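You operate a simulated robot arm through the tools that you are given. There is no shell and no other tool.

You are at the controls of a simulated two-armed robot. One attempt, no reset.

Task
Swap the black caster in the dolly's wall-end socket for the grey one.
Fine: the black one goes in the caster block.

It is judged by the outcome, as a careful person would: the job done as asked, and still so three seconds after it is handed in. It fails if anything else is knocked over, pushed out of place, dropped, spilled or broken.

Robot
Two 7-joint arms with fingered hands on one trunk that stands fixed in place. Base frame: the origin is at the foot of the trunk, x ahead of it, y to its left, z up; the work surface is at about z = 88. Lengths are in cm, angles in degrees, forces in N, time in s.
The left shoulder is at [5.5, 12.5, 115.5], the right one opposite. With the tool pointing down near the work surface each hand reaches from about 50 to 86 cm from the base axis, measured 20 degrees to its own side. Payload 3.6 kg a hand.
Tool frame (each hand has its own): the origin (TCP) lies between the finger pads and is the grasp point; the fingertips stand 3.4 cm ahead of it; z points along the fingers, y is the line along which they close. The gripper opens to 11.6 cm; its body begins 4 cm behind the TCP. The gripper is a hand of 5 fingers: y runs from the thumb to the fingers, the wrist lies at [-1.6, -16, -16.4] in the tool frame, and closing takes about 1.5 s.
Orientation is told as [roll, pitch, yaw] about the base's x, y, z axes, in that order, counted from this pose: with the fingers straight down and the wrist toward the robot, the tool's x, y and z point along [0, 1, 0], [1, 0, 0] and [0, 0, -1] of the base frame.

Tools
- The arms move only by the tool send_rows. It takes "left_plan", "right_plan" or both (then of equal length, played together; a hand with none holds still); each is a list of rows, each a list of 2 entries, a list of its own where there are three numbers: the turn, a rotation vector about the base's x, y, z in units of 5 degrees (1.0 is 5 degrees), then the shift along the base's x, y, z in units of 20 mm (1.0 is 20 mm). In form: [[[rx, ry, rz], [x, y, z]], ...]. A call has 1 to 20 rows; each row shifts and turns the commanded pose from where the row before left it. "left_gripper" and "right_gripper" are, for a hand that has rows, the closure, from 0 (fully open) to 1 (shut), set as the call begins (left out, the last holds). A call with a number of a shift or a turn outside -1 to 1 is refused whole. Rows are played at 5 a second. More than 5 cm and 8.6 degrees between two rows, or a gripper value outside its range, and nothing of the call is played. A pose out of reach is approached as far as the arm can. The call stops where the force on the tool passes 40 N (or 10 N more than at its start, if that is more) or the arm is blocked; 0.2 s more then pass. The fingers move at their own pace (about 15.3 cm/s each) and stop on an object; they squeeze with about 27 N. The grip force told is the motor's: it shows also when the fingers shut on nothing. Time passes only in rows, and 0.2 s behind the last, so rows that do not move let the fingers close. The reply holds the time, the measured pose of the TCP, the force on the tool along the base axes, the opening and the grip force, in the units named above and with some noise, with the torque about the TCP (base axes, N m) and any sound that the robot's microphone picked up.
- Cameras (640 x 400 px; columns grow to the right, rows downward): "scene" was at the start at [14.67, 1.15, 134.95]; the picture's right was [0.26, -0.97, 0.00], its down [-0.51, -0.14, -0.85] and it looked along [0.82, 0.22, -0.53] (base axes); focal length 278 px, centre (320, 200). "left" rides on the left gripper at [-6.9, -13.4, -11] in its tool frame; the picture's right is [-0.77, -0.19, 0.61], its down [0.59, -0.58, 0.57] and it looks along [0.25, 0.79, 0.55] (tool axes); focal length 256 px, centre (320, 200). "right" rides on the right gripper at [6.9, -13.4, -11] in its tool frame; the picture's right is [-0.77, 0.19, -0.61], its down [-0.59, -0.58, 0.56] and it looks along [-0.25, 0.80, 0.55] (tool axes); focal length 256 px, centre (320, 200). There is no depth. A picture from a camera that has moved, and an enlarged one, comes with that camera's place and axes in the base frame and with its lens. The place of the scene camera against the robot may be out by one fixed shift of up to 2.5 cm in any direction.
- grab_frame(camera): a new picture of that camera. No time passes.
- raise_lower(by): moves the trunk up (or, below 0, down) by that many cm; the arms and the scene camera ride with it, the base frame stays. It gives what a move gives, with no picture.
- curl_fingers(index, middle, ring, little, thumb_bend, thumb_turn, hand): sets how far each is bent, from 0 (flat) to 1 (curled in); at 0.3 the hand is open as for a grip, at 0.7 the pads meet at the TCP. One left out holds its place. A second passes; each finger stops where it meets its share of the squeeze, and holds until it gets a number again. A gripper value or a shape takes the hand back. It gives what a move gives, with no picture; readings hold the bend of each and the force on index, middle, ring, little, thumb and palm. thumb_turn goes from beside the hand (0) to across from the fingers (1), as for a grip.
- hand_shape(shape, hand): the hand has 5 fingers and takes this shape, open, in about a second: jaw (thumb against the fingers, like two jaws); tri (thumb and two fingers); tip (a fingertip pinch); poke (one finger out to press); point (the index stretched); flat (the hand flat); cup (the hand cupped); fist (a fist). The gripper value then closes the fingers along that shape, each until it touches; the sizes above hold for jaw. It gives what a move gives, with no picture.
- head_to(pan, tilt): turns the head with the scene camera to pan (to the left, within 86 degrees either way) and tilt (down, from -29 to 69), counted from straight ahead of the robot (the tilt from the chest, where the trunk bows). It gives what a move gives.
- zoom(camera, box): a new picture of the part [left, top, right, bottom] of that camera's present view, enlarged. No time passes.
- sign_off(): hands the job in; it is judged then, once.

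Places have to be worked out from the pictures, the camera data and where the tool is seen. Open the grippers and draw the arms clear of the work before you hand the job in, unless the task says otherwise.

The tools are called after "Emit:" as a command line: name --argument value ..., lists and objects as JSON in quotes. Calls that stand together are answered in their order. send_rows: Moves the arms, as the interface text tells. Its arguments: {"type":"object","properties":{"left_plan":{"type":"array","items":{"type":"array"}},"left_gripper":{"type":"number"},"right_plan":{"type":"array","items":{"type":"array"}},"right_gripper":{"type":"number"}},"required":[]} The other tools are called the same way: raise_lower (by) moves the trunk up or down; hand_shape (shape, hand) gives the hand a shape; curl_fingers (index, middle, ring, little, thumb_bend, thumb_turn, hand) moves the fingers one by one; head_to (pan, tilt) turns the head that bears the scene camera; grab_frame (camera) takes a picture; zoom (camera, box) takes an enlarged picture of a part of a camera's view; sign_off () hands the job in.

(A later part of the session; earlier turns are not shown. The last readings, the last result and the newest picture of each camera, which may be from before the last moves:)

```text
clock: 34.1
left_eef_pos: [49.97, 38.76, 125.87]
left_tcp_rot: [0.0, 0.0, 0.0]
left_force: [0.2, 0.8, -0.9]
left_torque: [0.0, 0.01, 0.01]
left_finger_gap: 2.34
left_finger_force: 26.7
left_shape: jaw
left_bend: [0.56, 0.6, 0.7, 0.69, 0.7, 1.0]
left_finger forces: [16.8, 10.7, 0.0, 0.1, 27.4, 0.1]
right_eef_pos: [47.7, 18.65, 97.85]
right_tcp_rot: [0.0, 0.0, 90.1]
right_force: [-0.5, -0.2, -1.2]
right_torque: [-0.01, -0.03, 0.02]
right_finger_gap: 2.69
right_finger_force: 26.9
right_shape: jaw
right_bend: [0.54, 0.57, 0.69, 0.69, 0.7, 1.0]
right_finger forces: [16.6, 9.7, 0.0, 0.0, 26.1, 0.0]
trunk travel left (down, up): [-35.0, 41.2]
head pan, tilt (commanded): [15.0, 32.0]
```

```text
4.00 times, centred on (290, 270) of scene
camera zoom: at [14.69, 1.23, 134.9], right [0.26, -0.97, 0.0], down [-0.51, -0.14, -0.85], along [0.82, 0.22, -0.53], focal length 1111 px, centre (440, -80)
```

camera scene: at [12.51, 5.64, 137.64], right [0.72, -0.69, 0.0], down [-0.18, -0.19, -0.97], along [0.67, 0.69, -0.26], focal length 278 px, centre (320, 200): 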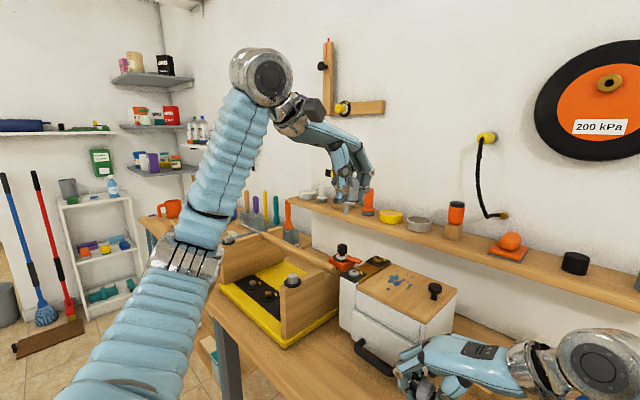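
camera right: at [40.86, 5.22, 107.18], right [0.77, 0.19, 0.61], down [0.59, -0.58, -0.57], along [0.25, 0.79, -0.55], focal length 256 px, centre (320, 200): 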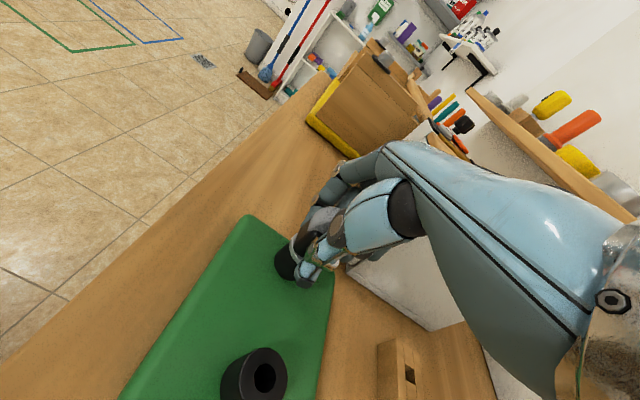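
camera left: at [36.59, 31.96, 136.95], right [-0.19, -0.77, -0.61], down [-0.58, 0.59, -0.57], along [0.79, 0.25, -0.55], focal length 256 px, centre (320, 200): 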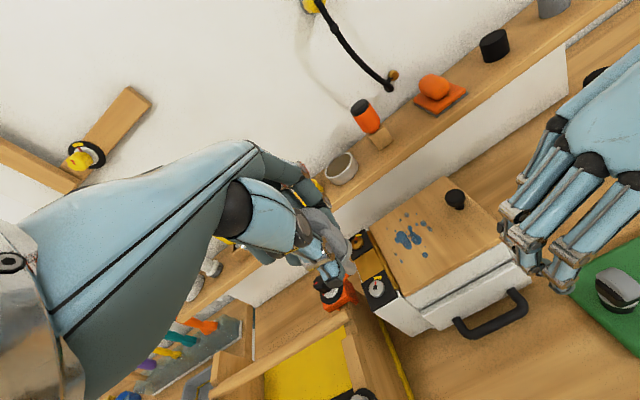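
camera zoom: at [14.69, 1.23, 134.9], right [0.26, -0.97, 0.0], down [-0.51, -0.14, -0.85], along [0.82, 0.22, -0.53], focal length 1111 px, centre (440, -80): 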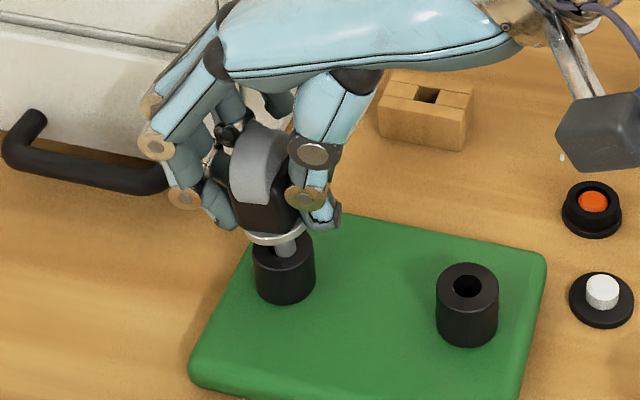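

The forces are near zero and the stem is nearly out, with the dolly unmoved. I continue up to about z 113.

Emit:
send_rows --right_plan '[[[0, 0, 0], [0, 0, 0.2]], [[0, 0, 0], [0, 0, 0.25]], [[0, 0, 0], [0, 0, 0.3]], [[0, 0, 0], [0, 0, 0.4]], [[0, 0, 0], [0, 0, 0.6]], [[0, 0, 0], [0, 0, 0.9]], [[0, 0, 0], [0, 0, 1]], [[0, 0, 0], [0, 0, 1]], [[0, 0, 0], [0, 0, 1]], [[0, 0, 0], [0, 0, 1]], [[0, 0, 0], [0, 0, 1]], [[0, 0, 0], [0, 0, 0]]]'

Emit:
grab_frame --camera "right"

Emit:
grab_frame --camera "scene"

Emit:
zoom --camera "left" --box '[480, 120, 640, 340]'

```text
clock: 36.7
left_eef_pos: [50.11, 38.94, 125.84]
left_tcp_rot: [0.0, 0.2, 0.2]
left_force: [1.0, 0.3, -0.3]
left_torque: [-0.03, -0.06, 0.02]
left_finger_gap: 2.35
left_finger_force: 27.3
left_shape: jaw
left_bend: [0.56, 0.6, 0.7, 0.69, 0.7, 1.0]
left_finger forces: [16.8, 10.7, 0.0, 0.1, 27.3, 0.0]
right_eef_pos: [47.78, 18.74, 113.02]
right_tcp_rot: [0.0, 0.0, 90.2]
right_force: [0.5, 0.7, -1.5]
right_torque: [0.0, 0.0, 0.04]
right_finger_gap: 2.68
right_finger_force: 26.8
right_shape: jaw
right_bend: [0.54, 0.57, 0.69, 0.69, 0.7, 1.0]
right_finger forces: [16.5, 9.5, 0.0, 0.0, 26.2, 0.0]
trunk travel left (down, up): [-35.0, 41.2]
head pan, tilt (commanded): [15.0, 32.0]
```

```text
taken
camera right: at [40.87, 5.32, 124.19], right [0.77, 0.19, 0.61], down [0.59, -0.58, -0.57], along [0.25, 0.79, -0.55], focal length 256 px, centre (320, 200)
```

right: 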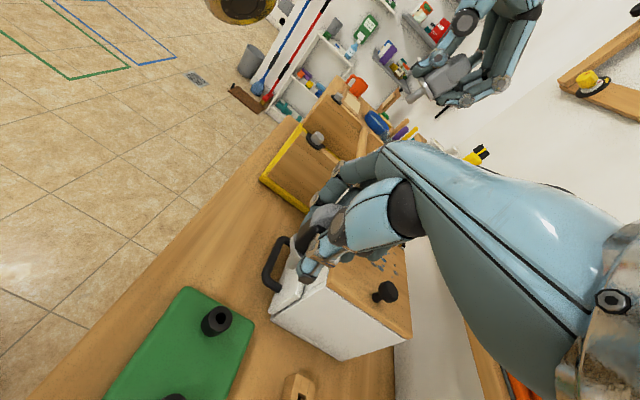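

```text
taken
camera scene: at [14.71, 1.21, 134.89], right [0.26, -0.97, 0.0], down [-0.51, -0.14, -0.85], along [0.82, 0.22, -0.53], focal length 278 px, centre (320, 200)
```

scene: 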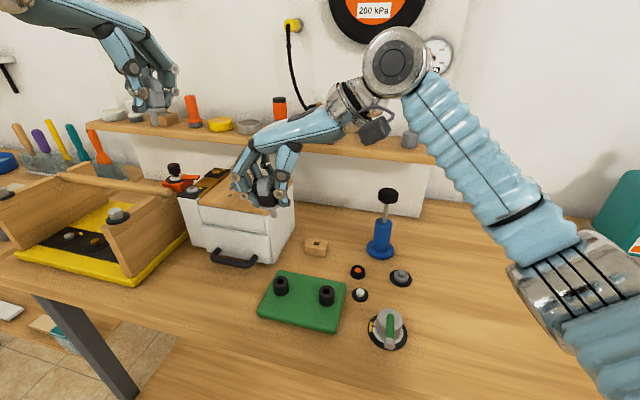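

```text
1.82 times, centred on (560, 230) of left
camera zoom: at [36.63, 32.01, 136.93], right [-0.19, -0.77, -0.61], down [-0.58, 0.59, -0.57], along [0.79, 0.25, -0.55], focal length 465 px, centre (-116, 146)
```

zoom: 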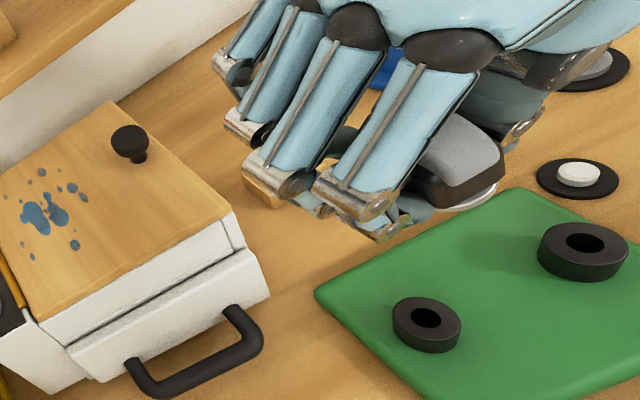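

The black caster is out and held, and both dolly sockets are now empty and in place. I bring the right hand toward the block, turning its yaw to 45° and then tilting it 18° so the stem should hang vertical.

Emit:
send_rows --right_plan '[[[0, 0, -1], [0.732, -0.2, 0]], [[0, 0, -1], [0.732, -0.2, 0]], [[0, 0, -1], [0.732, -0.2, 0]], [[0, 0, -1], [0.732, -0.2, 0]], [[0, 0, -1], [0.732, -0.2, 0]], [[0, 0, -1], [0.732, -0.2, 0]], [[0, 0, -1], [0.732, -0.2, 0]], [[0, 0, -1], [0.732, -0.2, 0]], [[0, 0, -1], [0.732, -0.2, 0]], [[0.636, -0.636, 0], [0, 0, -0.5]], [[0.636, -0.636, 0], [0, 0, -0.5]], [[0.636, -0.636, 0], [0, 0, -0.5]], [[0.636, -0.636, 0], [0, 0, -0.5]], [[0, 0, 0], [0, 0, 0]]]'

Emit:
grab_frame --camera "right"

Emit:
grab_frame --camera "scene"

Emit:
grab_frame --camera "left"

```text
clock: 39.7
left_eef_pos: [50.04, 38.86, 125.86]
left_tcp_rot: [-0.1, 0.0, 0.0]
left_force: [-0.1, 0.2, -1.1]
left_torque: [-0.02, 0.01, 0.01]
left_finger_gap: 2.35
left_finger_force: 27.0
left_shape: jaw
left_bend: [0.56, 0.6, 0.7, 0.69, 0.7, 1.0]
left_finger forces: [16.8, 10.7, 0.0, 0.0, 27.4, 0.0]
right_eef_pos: [60.89, 15.18, 109.2]
right_tcp_rot: [-0.1, -18.0, 45.2]
right_force: [0.8, -0.7, -0.5]
right_torque: [-0.02, 0.04, 0.0]
right_finger_gap: 2.63
right_finger_force: 26.8
right_shape: jaw
right_bend: [0.54, 0.57, 0.69, 0.69, 0.7, 1.0]
right_finger forces: [16.1, 9.7, 0.1, 0.0, 25.9, 0.0]
trunk travel left (down, up): [-35.0, 41.2]
head pan, tilt (commanded): [15.0, 32.0]
```

```text
taken
camera right: at [44.56, 8.57, 115.48], right [0.54, -0.55, 0.64], down [0.15, -0.68, -0.72], along [0.83, 0.48, -0.28], focal length 256 px, centre (320, 200)
```

right: 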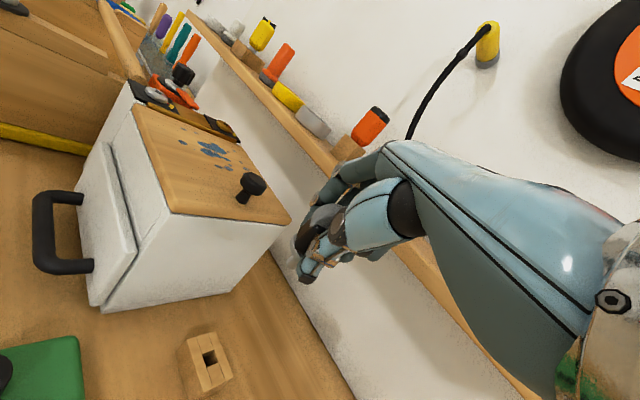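

```text
taken
camera scene: at [14.69, 1.23, 134.9], right [0.26, -0.97, 0.0], down [-0.51, -0.14, -0.85], along [0.82, 0.22, -0.53], focal length 278 px, centre (320, 200)
```

scene: 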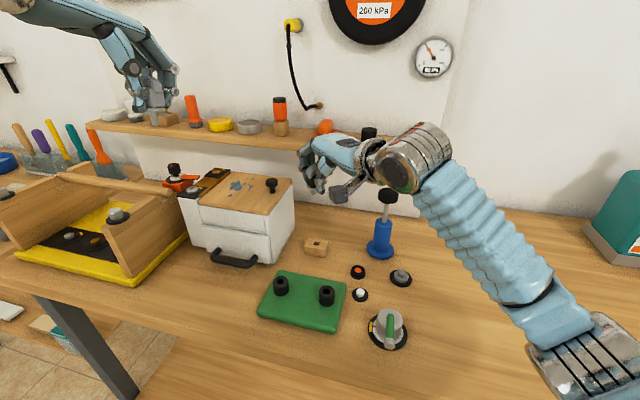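

```text
taken
camera left: at [36.61, 32.03, 136.93], right [-0.19, -0.77, -0.61], down [-0.58, 0.59, -0.57], along [0.79, 0.25, -0.55], focal length 256 px, centre (320, 200)
```

left: 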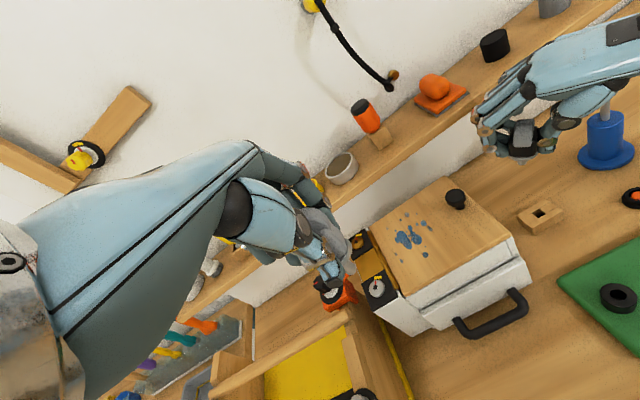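

The right hand is over the block at (60.9, 15.1, 109.2), tilted 18°. I zoom in on the stem from all three cameras.

Emit:
zoom --camera "scene" --box '[280, 130, 380, 270]'

Emit:
zoom --camera "left" --box '[470, 80, 590, 250]'

Emit:
zoom --camera "right" --box '[270, 180, 370, 300]'

```text
2.86 times, centred on (330, 200) of scene
camera zoom: at [14.69, 1.23, 134.9], right [0.26, -0.97, 0.0], down [-0.51, -0.14, -0.85], along [0.82, 0.22, -0.53], focal length 793 px, centre (291, 200)
```

zoom: 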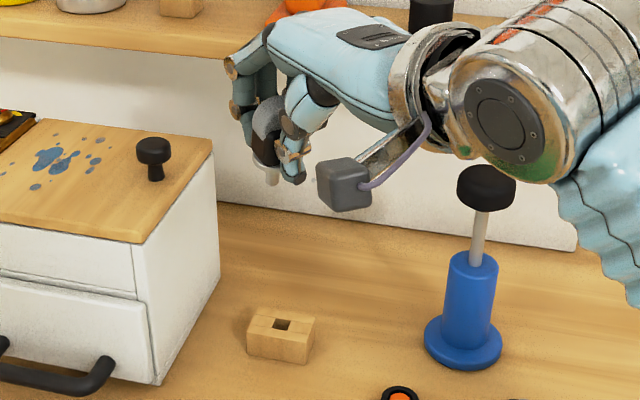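

```text
2.35 times, centred on (530, 165) of left
camera zoom: at [36.61, 32.03, 136.93], right [-0.19, -0.77, -0.61], down [-0.58, 0.59, -0.57], along [0.79, 0.25, -0.55], focal length 602 px, centre (-174, 282)
```

zoom: 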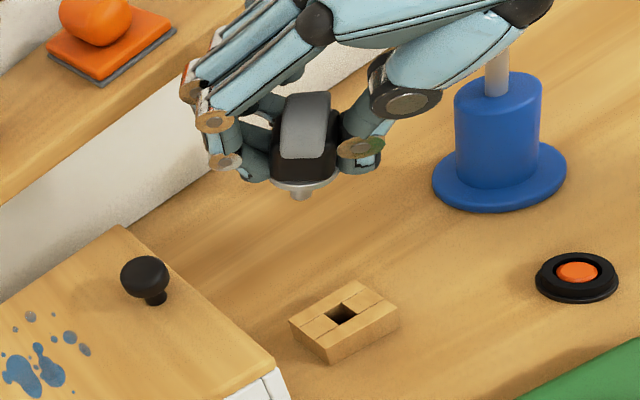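

```text
3.33 times, centred on (320, 240) of right
camera zoom: at [44.56, 8.57, 115.48], right [0.54, -0.55, 0.64], down [0.15, -0.68, -0.72], along [0.83, 0.48, -0.28], focal length 853 px, centre (320, 67)
```

zoom: 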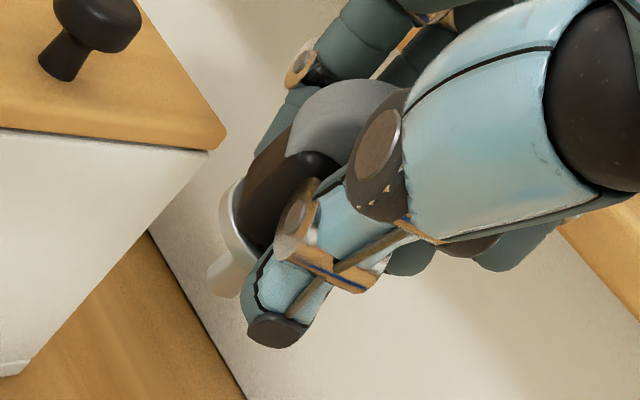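

The left camera sees the stem and hole well. I zoom tighter to measure the black caster's remaining tilt.

Emit:
zoom --camera "left" --box '[505, 110, 555, 160]'

Emit:
zoom --camera "scene" --box '[300, 155, 340, 205]'

Emit:
zoom --camera "right" --box '[275, 215, 325, 275]'

```text
8.00 times, centred on (530, 135) of left
camera zoom: at [36.61, 32.03, 136.93], right [-0.19, -0.77, -0.61], down [-0.58, 0.59, -0.57], along [0.79, 0.25, -0.55], focal length 2048 px, centre (-1360, 720)
```

zoom: 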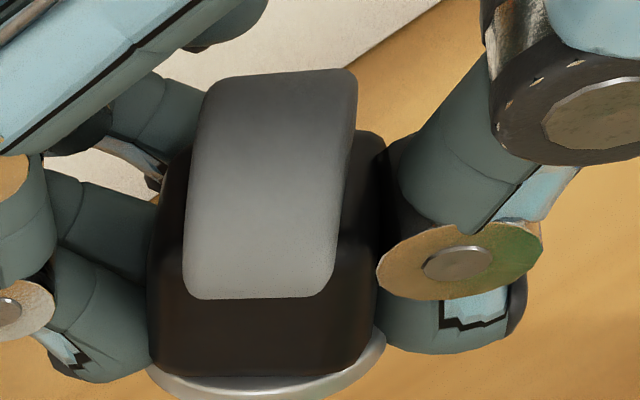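

```text
8.00 times, centred on (320, 180) of scene
camera zoom: at [14.69, 1.23, 134.9], right [0.26, -0.97, 0.0], down [-0.51, -0.14, -0.85], along [0.82, 0.22, -0.53], focal length 2221 px, centre (320, 360)
```

zoom: 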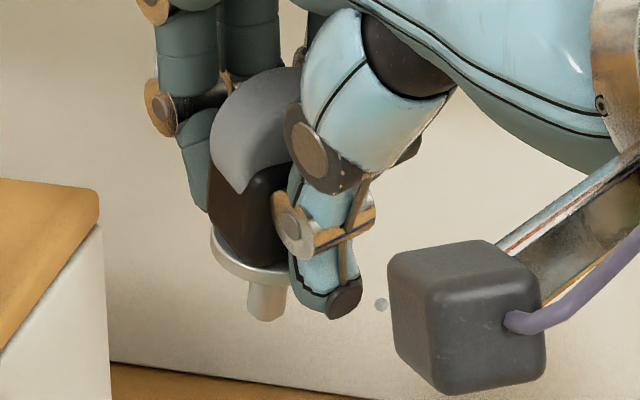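

```text
6.67 times, centred on (300, 245) of right
camera zoom: at [44.56, 8.57, 115.48], right [0.54, -0.55, 0.64], down [0.15, -0.68, -0.72], along [0.83, 0.48, -0.28], focal length 1707 px, centre (453, -100)
```

zoom: 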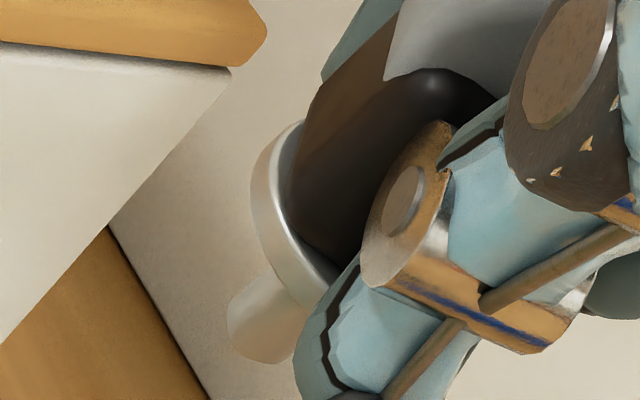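

Combining the views, the black caster's stem still leans about 11° (bottom toward the fingers), so I over-tilted. I take 11° back out and look again.

Emit:
send_rows --right_plan '[[[-0.52, 0.52, 0], [0, 0, 0]], [[-0.52, 0.52, 0], [0, 0, 0]], [[-0.52, 0.52, 0], [0, 0, 0]], [[0, 0, 0], [0, 0, 0]]]'

Emit:
zoom --camera "left" --box '[490, 110, 590, 230]'

Emit:
zoom --camera "scene" --box '[300, 155, 340, 205]'

Emit:
zoom --camera "right" --box '[275, 215, 325, 275]'

```text
clock: 40.7
left_eef_pos: [50.02, 38.81, 125.79]
left_tcp_rot: [-0.1, 0.0, 0.0]
left_force: [0.6, -0.2, -1.7]
left_torque: [-0.01, -0.02, -0.02]
left_finger_gap: 2.35
left_finger_force: 27.2
left_shape: jaw
left_bend: [0.56, 0.6, 0.7, 0.69, 0.7, 1.0]
left_finger forces: [16.8, 10.7, 0.0, 0.0, 27.4, 0.0]
right_eef_pos: [60.87, 15.26, 109.12]
right_tcp_rot: [0.0, -7.0, 45.1]
right_force: [-0.2, 0.8, -1.0]
right_torque: [0.0, -0.02, 0.0]
right_finger_gap: 2.66
right_finger_force: 26.6
right_shape: jaw
right_bend: [0.54, 0.57, 0.69, 0.69, 0.7, 1.0]
right_finger forces: [16.1, 9.5, 0.1, 0.0, 25.6, 0.0]
trunk travel left (down, up): [-35.0, 41.2]
head pan, tilt (commanded): [15.0, 32.0]
```

```text
3.33 times, centred on (540, 170) of left
camera zoom: at [36.61, 32.0, 136.94], right [-0.19, -0.77, -0.61], down [-0.58, 0.59, -0.57], along [0.79, 0.25, -0.55], focal length 853 px, centre (-413, 300)
```

zoom: 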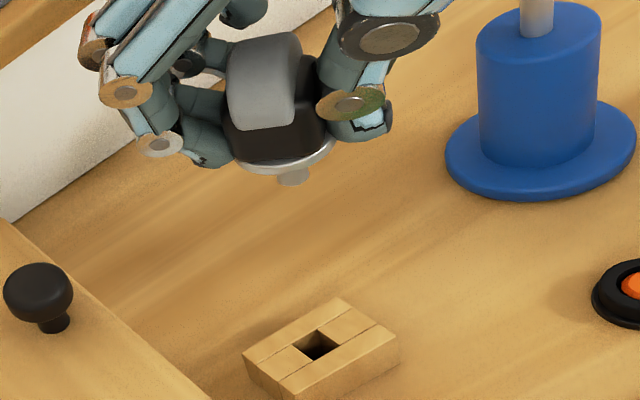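

```text
8.00 times, centred on (320, 180) of scene
camera zoom: at [14.7, 1.19, 134.9], right [0.26, -0.97, 0.0], down [-0.51, -0.14, -0.85], along [0.82, 0.22, -0.53], focal length 2221 px, centre (320, 360)
```

zoom: 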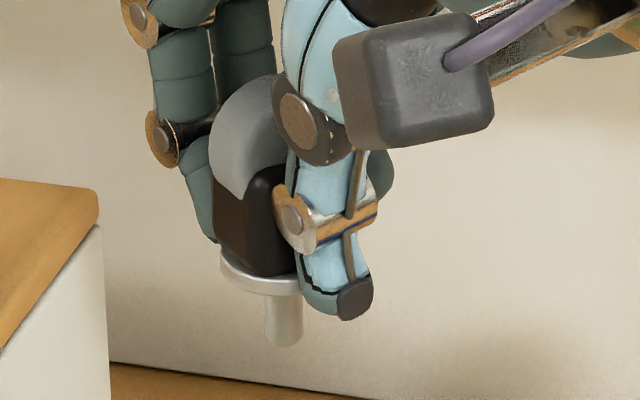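

```text
6.67 times, centred on (300, 245) of right
camera zoom: at [45.62, 9.65, 118.46], right [0.62, -0.46, 0.63], down [0.06, -0.77, -0.63], along [0.78, 0.43, -0.45], focal length 1707 px, centre (453, -100)
```

zoom: 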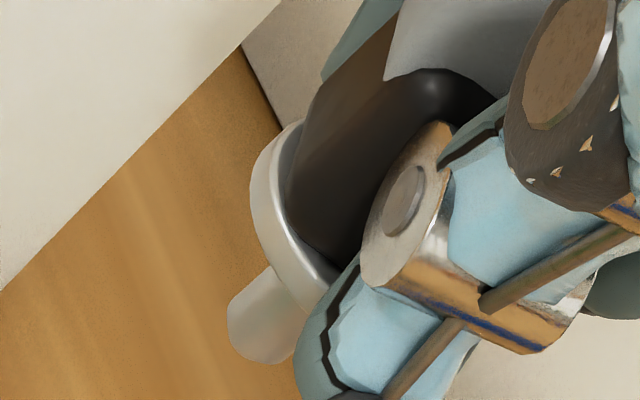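

The stem is now vertical within about 3°. Its end is at about (61.0, 16.1, 103.9), and the hole is at (62.0, 16.15). I shift +0.95 in x and +0.1 in y, and lower until the stem end is about 3 cm above the block.

Emit:
send_rows --right_plan '[[[0, 0, 0], [0.24, 0.03, 0]], [[0, 0, 0], [0.24, 0.02, 0]], [[0, 0, 0], [0, 0, -0.8]], [[0, 0, 0], [0, 0, -0.9]], [[0, 0, 0], [0, 0, -0.9]], [[0, 0, 0], [0, 0, -0.9]], [[0, 0, 0], [0, 0, -0.8]], [[0, 0, 0], [0, 0, -0.7]], [[0, 0, 0], [0, 0, 0]]]'

Emit:
zoom --camera "left" --box '[510, 160, 580, 240]'

Emit:
zoom --camera "scene" --box '[290, 200, 350, 265]'

Emit:
grab_frame --camera "right"

```text
clock: 42.7
left_eef_pos: [50.06, 38.82, 125.85]
left_tcp_rot: [0.0, 0.1, 0.0]
left_force: [0.9, -0.3, -0.5]
left_torque: [-0.01, -0.01, -0.02]
left_finger_gap: 2.33
left_finger_force: 26.6
left_shape: jaw
left_bend: [0.56, 0.6, 0.7, 0.69, 0.7, 1.0]
left_finger forces: [16.9, 10.7, 0.0, 0.0, 27.4, 0.0]
right_eef_pos: [61.93, 15.28, 99.14]
right_tcp_rot: [-0.1, -6.8, 45.1]
right_force: [-0.2, 0.1, -0.9]
right_torque: [-0.04, 0.0, 0.0]
right_finger_gap: 2.64
right_finger_force: 27.6
right_shape: jaw
right_bend: [0.54, 0.57, 0.69, 0.69, 0.7, 1.0]
right_finger forces: [16.0, 9.5, 0.0, 0.0, 25.6, 0.0]
trunk travel left (down, up): [-35.0, 41.2]
head pan, tilt (commanded): [15.0, 32.0]
```

```text
5.00 times, centred on (545, 200) of left
camera zoom: at [36.61, 32.01, 136.94], right [-0.19, -0.77, -0.61], down [-0.58, 0.59, -0.57], along [0.79, 0.25, -0.55], focal length 1280 px, centre (-805, 200)
```

zoom: 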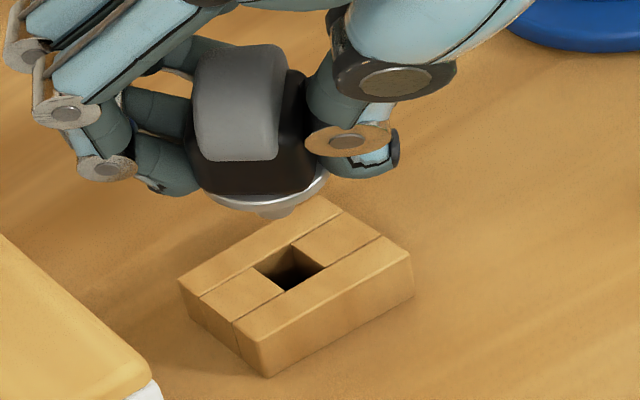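

```text
6.15 times, centred on (320, 232) of scene
camera zoom: at [14.69, 1.21, 134.9], right [0.26, -0.97, 0.0], down [-0.51, -0.14, -0.85], along [0.82, 0.22, -0.53], focal length 1709 px, centre (320, 0)
```

zoom: 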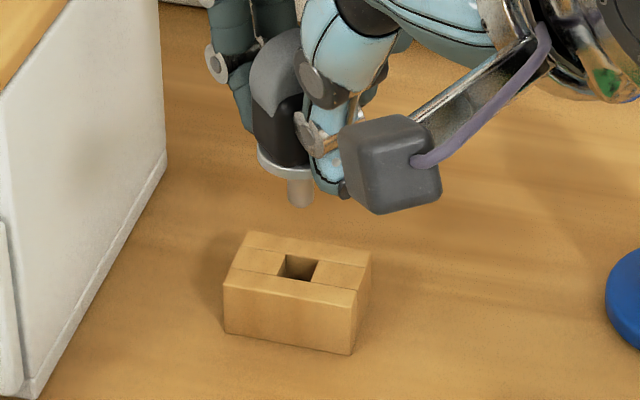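

```text
taken
camera right: at [46.61, 9.7, 108.45], right [0.62, -0.46, 0.63], down [0.06, -0.77, -0.63], along [0.78, 0.43, -0.45], focal length 256 px, centre (320, 200)
```

right: 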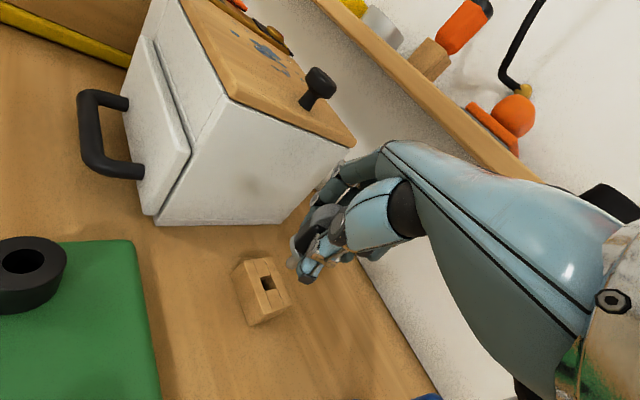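

The stem lines up with the hole within about 1.5 mm in both views. I nudge +0.12 in x and lower 2.5 cm to just above the hole.

Emit:
send_rows --right_plan '[[[0, 0, 0], [0.06, 0, -0.3]], [[0, 0, 0], [0, 0, -0.35]], [[0, 0, 0], [0, 0, -0.35]], [[0, 0, 0], [0, 0, -0.25]], [[0, 0, 0], [0, 0, 0]]]'

Emit:
zoom --camera "left" --box '[510, 160, 580, 240]'

Emit:
zoom --camera "scene" --box '[300, 220, 340, 260]'

Emit:
zoom --camera "right" --box '[220, 200, 340, 310]'

```text
clock: 43.9
left_eef_pos: [50.1, 38.89, 125.92]
left_tcp_rot: [0.0, 0.1, 0.1]
left_force: [-0.1, -0.2, -0.7]
left_torque: [0.0, 0.0, 0.01]
left_finger_gap: 2.34
left_finger_force: 27.1
left_shape: jaw
left_bend: [0.56, 0.6, 0.7, 0.69, 0.7, 1.0]
left_finger forces: [16.9, 10.7, 0.0, 0.1, 27.4, 0.0]
right_eef_pos: [61.95, 15.17, 96.58]
right_tcp_rot: [-0.1, -6.9, 45.2]
right_force: [0.1, -0.8, -0.5]
right_torque: [-0.05, 0.01, -0.03]
right_finger_gap: 2.66
right_finger_force: 27.1
right_shape: jaw
right_bend: [0.54, 0.57, 0.69, 0.69, 0.7, 1.0]
right_finger forces: [15.9, 9.5, 0.0, 0.1, 25.5, 0.0]
trunk travel left (down, up): [-35.0, 41.2]
head pan, tilt (commanded): [15.0, 32.0]
```

```text
5.00 times, centred on (545, 200) of left
camera zoom: at [36.61, 32.01, 136.94], right [-0.19, -0.77, -0.61], down [-0.58, 0.59, -0.57], along [0.79, 0.25, -0.55], focal length 1280 px, centre (-805, 200)
```

zoom: 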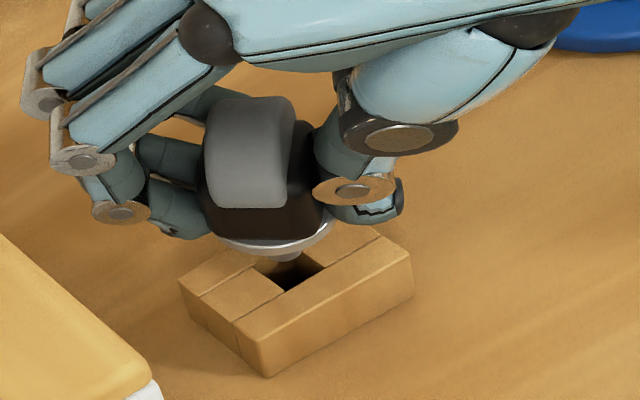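

```text
10.00 times, centred on (320, 240) of scene
camera zoom: at [14.7, 1.21, 134.9], right [0.26, -0.97, 0.0], down [-0.51, -0.14, -0.85], along [0.82, 0.22, -0.53], focal length 2777 px, centre (320, -200)
```

zoom: 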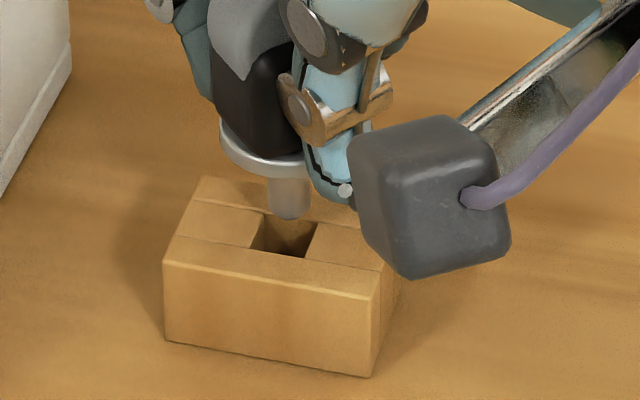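

```text
3.64 times, centred on (280, 255) of right
camera zoom: at [46.7, 9.73, 105.95], right [0.62, -0.46, 0.63], down [0.06, -0.77, -0.63], along [0.78, 0.43, -0.45], focal length 931 px, centre (466, 0)
```

zoom: 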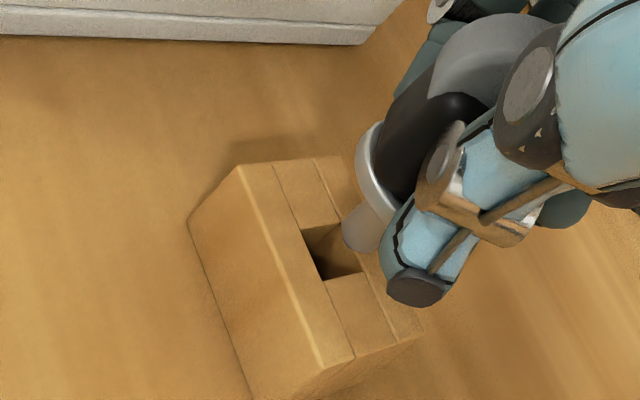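

The stem end is about 0.9 cm above the hole and within 1 mm of centre. I nudge +0.08 in y and −0.03 in x, and lower 1.3 cm in small steps, watching the force.

Emit:
send_rows --right_plan '[[[0, 0, 0], [-0.015, 0.04, 0]], [[0, 0, 0], [0, 0, -0.15]], [[0, 0, 0], [0, 0, -0.15]], [[0, 0, 0], [0, 0, -0.12]], [[0, 0, 0], [0, 0, -0.12]], [[0, 0, 0], [0, 0, -0.12]], [[0, 0, 0], [0, 0, 0]]]'

Emit:
zoom --camera "left" --box '[510, 160, 580, 240]'

Emit:
zoom --camera "scene" --box '[300, 220, 340, 260]'

Emit:
zoom --camera "right" --box '[220, 200, 340, 310]'

```text
clock: 45.5
left_eef_pos: [49.99, 38.82, 125.79]
left_tcp_rot: [0.0, 0.0, -0.1]
left_force: [-0.2, -0.6, -0.4]
left_torque: [0.0, 0.01, 0.0]
left_finger_gap: 2.35
left_finger_force: 27.0
left_shape: jaw
left_bend: [0.56, 0.6, 0.7, 0.69, 0.7, 1.0]
left_finger forces: [16.8, 10.7, 0.1, 0.0, 27.3, 0.1]
right_eef_pos: [61.93, 15.31, 95.28]
right_tcp_rot: [0.0, -6.9, 45.1]
right_force: [-0.5, 0.0, -1.3]
right_torque: [-0.02, -0.01, -0.01]
right_finger_gap: 2.65
right_finger_force: 26.6
right_shape: jaw
right_bend: [0.54, 0.57, 0.69, 0.69, 0.7, 1.0]
right_finger forces: [16.0, 9.6, 0.0, 0.1, 25.6, 0.0]
trunk travel left (down, up): [-35.0, 41.2]
head pan, tilt (commanded): [15.0, 32.0]
```

```text
5.00 times, centred on (545, 200) of left
camera zoom: at [36.61, 32.01, 136.94], right [-0.19, -0.77, -0.61], down [-0.58, 0.59, -0.57], along [0.79, 0.25, -0.55], focal length 1280 px, centre (-805, 200)
```

zoom: 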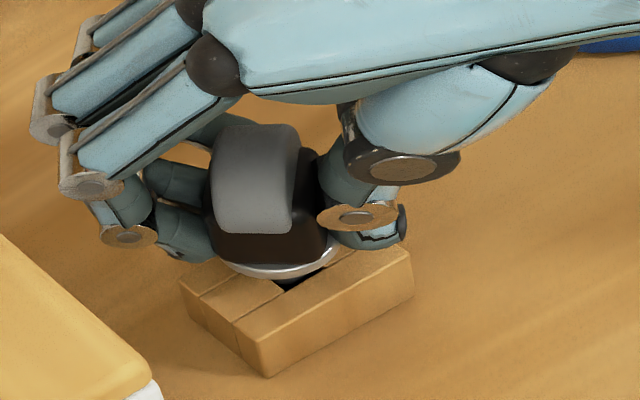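

```text
10.00 times, centred on (320, 240) of scene
camera zoom: at [14.7, 1.21, 134.9], right [0.26, -0.97, 0.0], down [-0.51, -0.14, -0.85], along [0.82, 0.22, -0.53], focal length 2777 px, centre (320, -200)
```

zoom: 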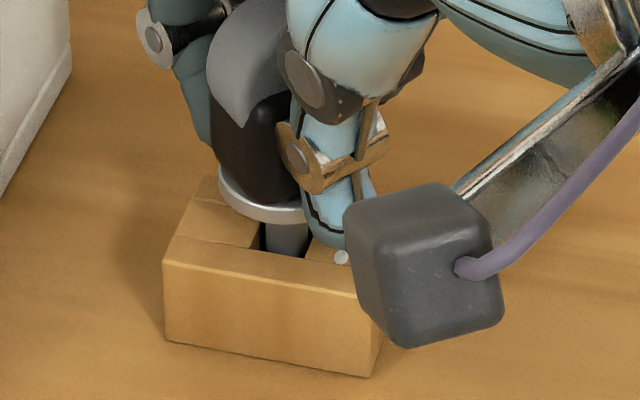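

```text
3.64 times, centred on (280, 255) of right
camera zoom: at [46.68, 9.79, 104.62], right [0.62, -0.46, 0.63], down [0.06, -0.77, -0.63], along [0.78, 0.43, -0.45], focal length 931 px, centre (466, 0)
```

zoom: 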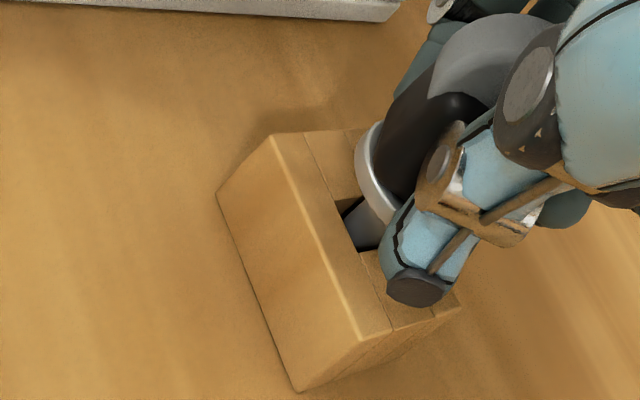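

The stem has entered the hole with no contact force. I lower another 1 cm in small steps.

Emit:
send_rows --right_plan '[[[0, 0, 0], [0, 0, -0.1]], [[0, 0, 0], [0, 0, -0.1]], [[0, 0, 0], [0, 0, -0.1]], [[0, 0, 0], [0, 0, -0.1]], [[0, 0, 0], [0, 0, -0.1]], [[0, 0, 0], [0, 0, 0]]]'

Emit:
zoom --camera "left" --box '[510, 160, 580, 240]'

Emit:
zoom --camera "scene" --box '[300, 220, 340, 260]'

Emit:
zoom --camera "right" --box '[220, 200, 340, 310]'

```text
clock: 46.9
left_eef_pos: [49.99, 38.81, 125.95]
left_tcp_rot: [0.1, 0.0, 0.0]
left_force: [0.3, 0.4, -0.5]
left_torque: [0.0, 0.02, -0.01]
left_finger_gap: 2.34
left_finger_force: 27.0
left_shape: jaw
left_bend: [0.56, 0.6, 0.7, 0.69, 0.7, 1.0]
left_finger forces: [16.8, 10.7, 0.0, 0.0, 27.5, 0.0]
right_eef_pos: [61.86, 15.3, 94.33]
right_tcp_rot: [-0.1, -6.9, 45.0]
right_force: [0.0, -0.1, -0.3]
right_torque: [-0.02, 0.02, -0.01]
right_finger_gap: 2.64
right_finger_force: 26.8
right_shape: jaw
right_bend: [0.54, 0.57, 0.69, 0.69, 0.7, 1.0]
right_finger forces: [16.0, 9.5, 0.0, 0.0, 25.5, 0.1]
trunk travel left (down, up): [-35.0, 41.2]
head pan, tilt (commanded): [15.0, 32.0]
```

```text
5.00 times, centred on (545, 200) of left
camera zoom: at [36.61, 32.01, 136.94], right [-0.19, -0.77, -0.61], down [-0.58, 0.59, -0.57], along [0.79, 0.25, -0.55], focal length 1280 px, centre (-805, 200)
```

zoom: 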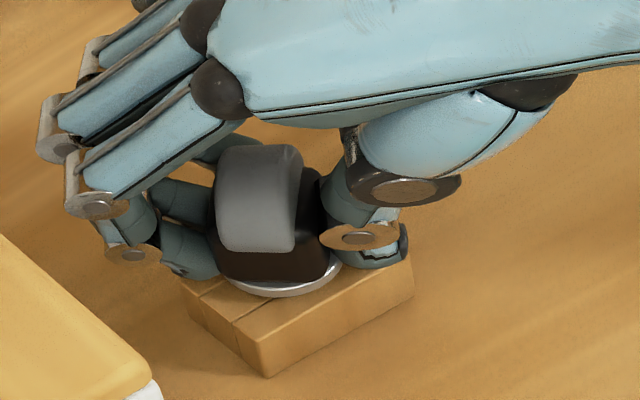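

```text
10.00 times, centred on (320, 240) of scene
camera zoom: at [14.69, 1.21, 134.9], right [0.26, -0.97, 0.0], down [-0.51, -0.14, -0.85], along [0.82, 0.22, -0.53], focal length 2777 px, centre (320, -200)
```

zoom: 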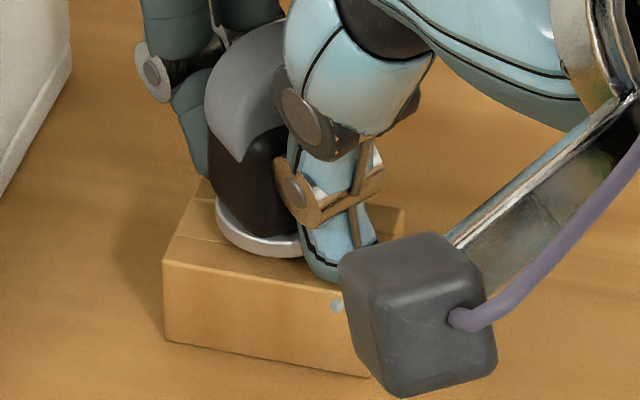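

```text
3.64 times, centred on (280, 255) of right
camera zoom: at [46.65, 9.84, 103.64], right [0.62, -0.46, 0.63], down [0.06, -0.77, -0.63], along [0.78, 0.43, -0.45], focal length 931 px, centre (466, 0)
```

zoom: 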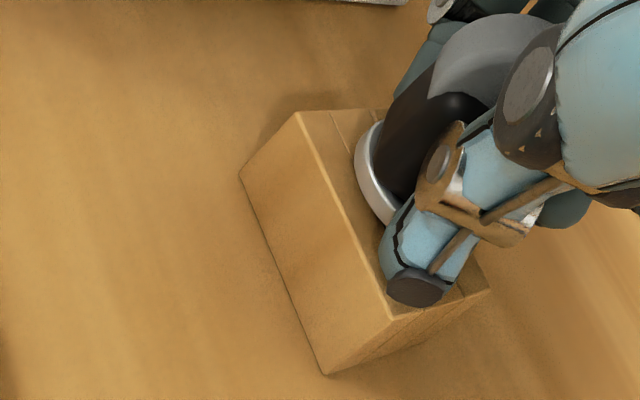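

The collar is now just above the block's top, still with no force. I lower a further 0.4 cm in 1 mm steps and check.

Emit:
send_rows --right_plan '[[[0, 0, 0], [0, 0, -0.05]], [[0, 0, 0], [0, 0, -0.05]], [[0, 0, 0], [0, 0, -0.05]], [[0, 0, 0], [0, 0, -0.05]], [[0, 0, 0], [0, 0, 0]]]'

Emit:
zoom --camera "scene" --box '[300, 220, 340, 260]'

Emit:
zoom --camera "left" --box '[515, 180, 565, 230]'

```text
clock: 48.1
left_eef_pos: [49.98, 38.8, 125.88]
left_tcp_rot: [0.0, 0.0, -0.1]
left_force: [0.6, 0.1, -0.5]
left_torque: [0.0, 0.0, -0.04]
left_finger_gap: 2.31
left_finger_force: 26.3
left_shape: jaw
left_bend: [0.56, 0.6, 0.7, 0.69, 0.7, 1.0]
left_finger forces: [16.8, 10.6, 0.0, 0.0, 27.4, 0.1]
right_eef_pos: [61.85, 15.34, 93.96]
right_tcp_rot: [0.0, -7.1, 45.1]
right_force: [-1.8, 0.5, 4.3]
right_torque: [-0.08, 0.07, -0.01]
right_finger_gap: 2.65
right_finger_force: 27.2
right_shape: jaw
right_bend: [0.54, 0.57, 0.69, 0.69, 0.7, 1.0]
right_finger forces: [16.2, 9.5, 0.0, 0.0, 30.7, 0.1]
trunk travel left (down, up): [-35.0, 41.2]
head pan, tilt (commanded): [15.0, 32.0]
```

```text
10.00 times, centred on (320, 240) of scene
camera zoom: at [14.63, 1.19, 134.91], right [0.26, -0.97, 0.0], down [-0.51, -0.14, -0.85], along [0.82, 0.22, -0.53], focal length 2777 px, centre (320, -200)
```

zoom: 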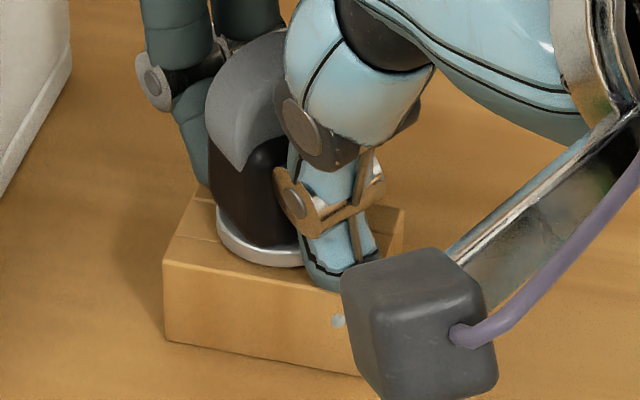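

```text
8.00 times, centred on (540, 205) of left
camera zoom: at [36.54, 31.99, 136.97], right [-0.19, -0.77, -0.61], down [-0.58, 0.59, -0.57], along [0.8, 0.25, -0.55], focal length 2048 px, centre (-1440, 160)
```

zoom: 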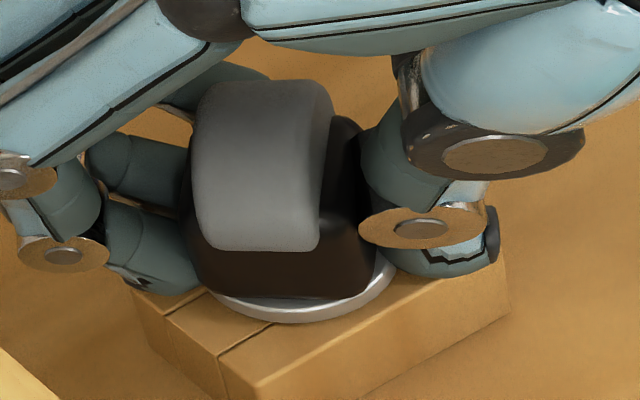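

A 4 N upward reaction shows the collar resting on the block. I open the right hand to release the black caster.

Emit:
send_rows --right_plan '[[[0, 0, 0], [0, 0, 0]], [[0, 0, 0], [0, 0, 0]], [[0, 0, 0], [0, 0, 0]], [[0, 0, 0], [0, 0, 0]], [[0, 0, 0], [0, 0, 0]], [[0, 0, 0], [0, 0, 0]]]' --right_gripper 0.4

Emit:
zoom --camera "left" --box '[510, 160, 580, 240]'

Emit:
zoom --camera "scene" --box '[290, 200, 350, 265]'

Emit:
zoom --camera "right" --box '[220, 180, 370, 310]'

```text
clock: 49.5
left_eef_pos: [49.98, 38.72, 125.88]
left_tcp_rot: [0.0, 0.1, 0.0]
left_force: [-0.8, -0.1, -0.4]
left_torque: [0.02, 0.02, -0.01]
left_finger_gap: 2.37
left_finger_force: 26.9
left_shape: jaw
left_bend: [0.56, 0.6, 0.7, 0.69, 0.7, 1.0]
left_finger forces: [16.8, 10.7, 0.0, 0.0, 27.4, 0.1]
right_eef_pos: [62.03, 15.36, 93.88]
right_tcp_rot: [-0.1, -6.9, 44.9]
right_force: [-0.1, 0.0, -0.6]
right_torque: [0.01, -0.02, 0.02]
right_finger_gap: 6.93
right_finger_force: 0.0
right_shape: jaw
right_bend: [0.37, 0.41, 0.57, 0.56, 0.6, 0.99]
right_finger forces: [0.0, 0.1, 0.0, 0.0, 0.0, 0.1]
trunk travel left (down, up): [-35.0, 41.2]
head pan, tilt (commanded): [15.0, 32.0]
```

```text
5.00 times, centred on (545, 200) of left
camera zoom: at [36.61, 32.01, 136.94], right [-0.19, -0.77, -0.61], down [-0.58, 0.59, -0.57], along [0.79, 0.25, -0.55], focal length 1280 px, centre (-805, 200)
```

zoom: 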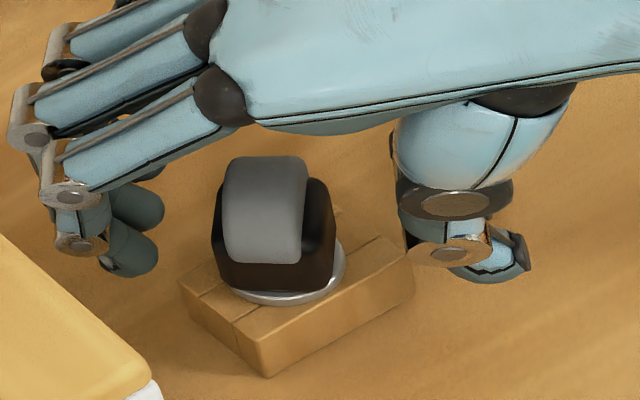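

```text
6.15 times, centred on (320, 232) of scene
camera zoom: at [14.69, 1.21, 134.9], right [0.26, -0.97, 0.0], down [-0.51, -0.14, -0.85], along [0.82, 0.22, -0.53], focal length 1709 px, centre (320, 0)
```

zoom: 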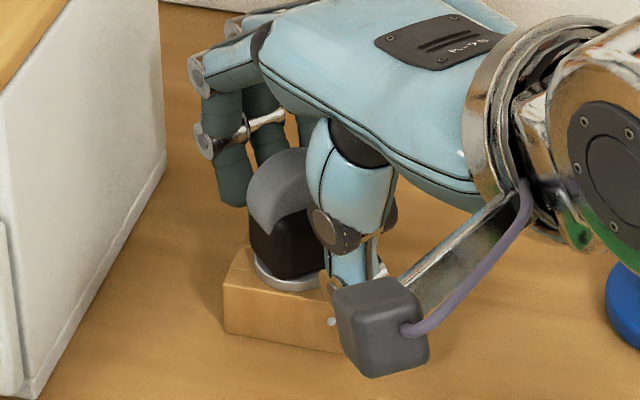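

```text
3.08 times, centred on (295, 245) of right
camera zoom: at [46.68, 9.82, 103.27], right [0.62, -0.46, 0.63], down [0.06, -0.77, -0.63], along [0.78, 0.43, -0.45], focal length 788 px, centre (397, 62)
```

zoom: 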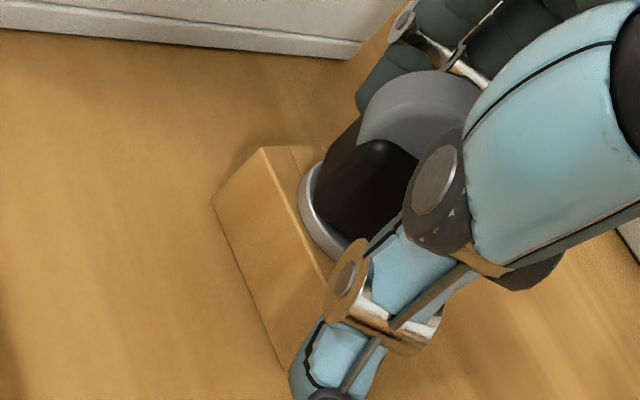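

The black caster sits seated and upright in the block. I raise the right hand straight up, clear of it.

Emit:
send_rows --right_plan '[[[0, 0, 0], [0, 0, 0.3]], [[0, 0, 0], [0, 0, 0.4]], [[0, 0, 0], [0, 0, 0.6]], [[0, 0, 0], [0, 0, 0.8]], [[0, 0, 0], [0, 0, 1]], [[0, 0, 0], [0, 0, 1]], [[0, 0, 0], [0, 0, 1]], [[0, 0, 0], [0, 0, 1]], [[0, 0, 0], [0, 0, 1]], [[0, 0, 0], [0, 0, 1]], [[0, 0, 0], [0, 0, 0.8]], [[0, 0, 0], [0, 0, 0]]]'

Emit:
zoom --camera "left" --box '[490, 130, 610, 240]'

Emit:
zoom --camera "scene" --box '[240, 150, 400, 330]'

```text
clock: 52.1
left_eef_pos: [50.05, 38.82, 125.97]
left_tcp_rot: [0.0, 0.1, 0.0]
left_force: [-1.1, -0.3, -1.1]
left_torque: [0.03, 0.0, -0.06]
left_finger_gap: 2.36
left_finger_force: 27.5
left_shape: jaw
left_bend: [0.56, 0.6, 0.7, 0.69, 0.7, 1.0]
left_finger forces: [16.8, 10.8, 0.1, 0.1, 27.4, 0.0]
right_eef_pos: [62.04, 15.22, 111.78]
right_tcp_rot: [-0.1, -6.9, 44.9]
right_force: [-0.1, 0.2, -0.2]
right_torque: [0.01, -0.02, 0.0]
right_finger_gap: 6.9
right_finger_force: 0.1
right_shape: jaw
right_bend: [0.37, 0.41, 0.57, 0.56, 0.6, 0.99]
right_finger forces: [0.1, 0.0, 0.1, 0.0, 0.0, 0.1]
trunk travel left (down, up): [-35.0, 41.2]
head pan, tilt (commanded): [15.0, 32.0]
```

```text
3.64 times, centred on (550, 185) of left
camera zoom: at [36.62, 32.01, 136.93], right [-0.19, -0.77, -0.61], down [-0.58, 0.59, -0.57], along [0.79, 0.25, -0.55], focal length 931 px, centre (-516, 254)
```

zoom: 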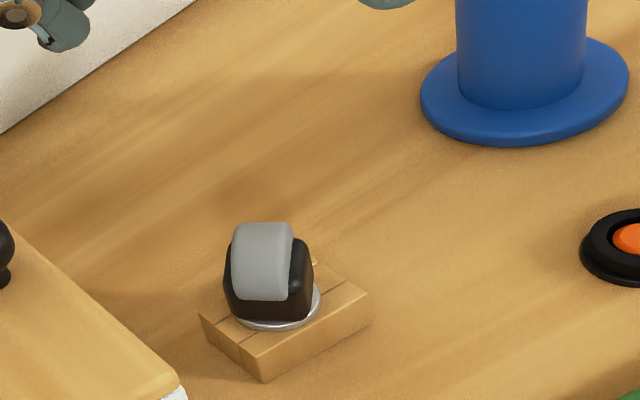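

```text
2.22 times, centred on (320, 240) of scene
camera zoom: at [14.7, 1.21, 134.89], right [0.26, -0.97, 0.0], down [-0.51, -0.14, -0.85], along [0.82, 0.22, -0.53], focal length 617 px, centre (320, 111)
```

zoom: 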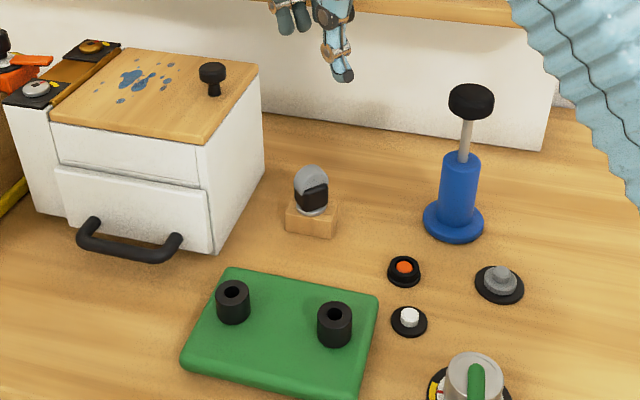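

The black caster stands upright in the block and nothing else moved. I move the right hand back to about (50, −4, 116) at yaw 90, out of the way, where its camera can watch the dolly socket.

Emit:
send_rows --right_plan '[[[-0.5, 0.5, 0], [-0.55, -0.88, 0.3]], [[-0.49, 0.49, 0], [-0.55, -0.88, 0.3]], [[0, 0, 1], [-0.55, -0.88, 0.3]], [[0, 0, 1], [-0.55, -0.88, 0.3]], [[0, 0, 1], [-0.55, -0.88, 0.3]], [[0, 0, 1], [-0.55, -0.88, 0.2]], [[0, 0, 1], [-0.55, -0.88, 0.2]], [[0, 0, 1], [-0.55, -0.88, 0.2]], [[0, 0, 1], [-0.55, -0.88, 0.1]], [[0, 0, 1], [-0.55, -0.88, 0]], [[0, 0, 1], [-0.55, -0.88, 0]], [[0, 0, 0], [0, 0, 0]]]'

Emit:
grab_frame --camera "right"

Emit:
grab_frame --camera "scene"

```text
clock: 54.7
left_eef_pos: [50.12, 38.77, 125.95]
left_tcp_rot: [0.1, -0.1, 0.1]
left_force: [0.0, 0.5, -1.6]
left_torque: [0.03, 0.0, -0.01]
left_finger_gap: 2.35
left_finger_force: 27.1
left_shape: jaw
left_bend: [0.56, 0.6, 0.7, 0.69, 0.7, 1.0]
left_finger forces: [16.8, 10.7, 0.1, 0.0, 27.4, 0.0]
right_eef_pos: [49.86, -4.01, 116.02]
right_tcp_rot: [0.0, 0.1, 90.0]
right_force: [0.1, 0.0, 0.2]
right_torque: [0.0, 0.01, -0.01]
right_finger_gap: 6.97
right_finger_force: 0.0
right_shape: jaw
right_bend: [0.37, 0.41, 0.57, 0.56, 0.6, 0.99]
right_finger forces: [0.0, 0.1, 0.0, 0.1, 0.1, 0.0]
trunk travel left (down, up): [-35.0, 41.2]
head pan, tilt (commanded): [15.0, 32.0]
```

```text
taken
camera right: at [42.89, -17.46, 127.18], right [0.77, 0.19, 0.61], down [0.59, -0.58, -0.56], along [0.25, 0.79, -0.56], focal length 256 px, centre (320, 200)
```

right: 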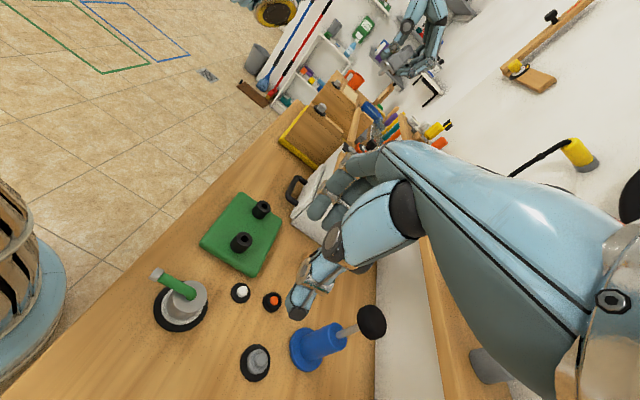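

```text
taken
camera scene: at [14.69, 1.2, 134.9], right [0.26, -0.97, 0.0], down [-0.51, -0.14, -0.85], along [0.82, 0.22, -0.53], focal length 278 px, centre (320, 200)
```

scene: 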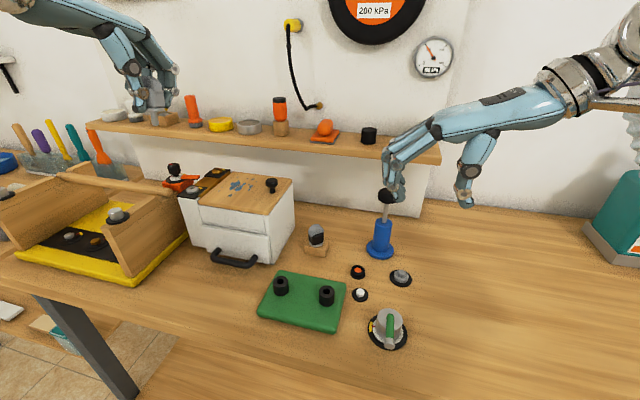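

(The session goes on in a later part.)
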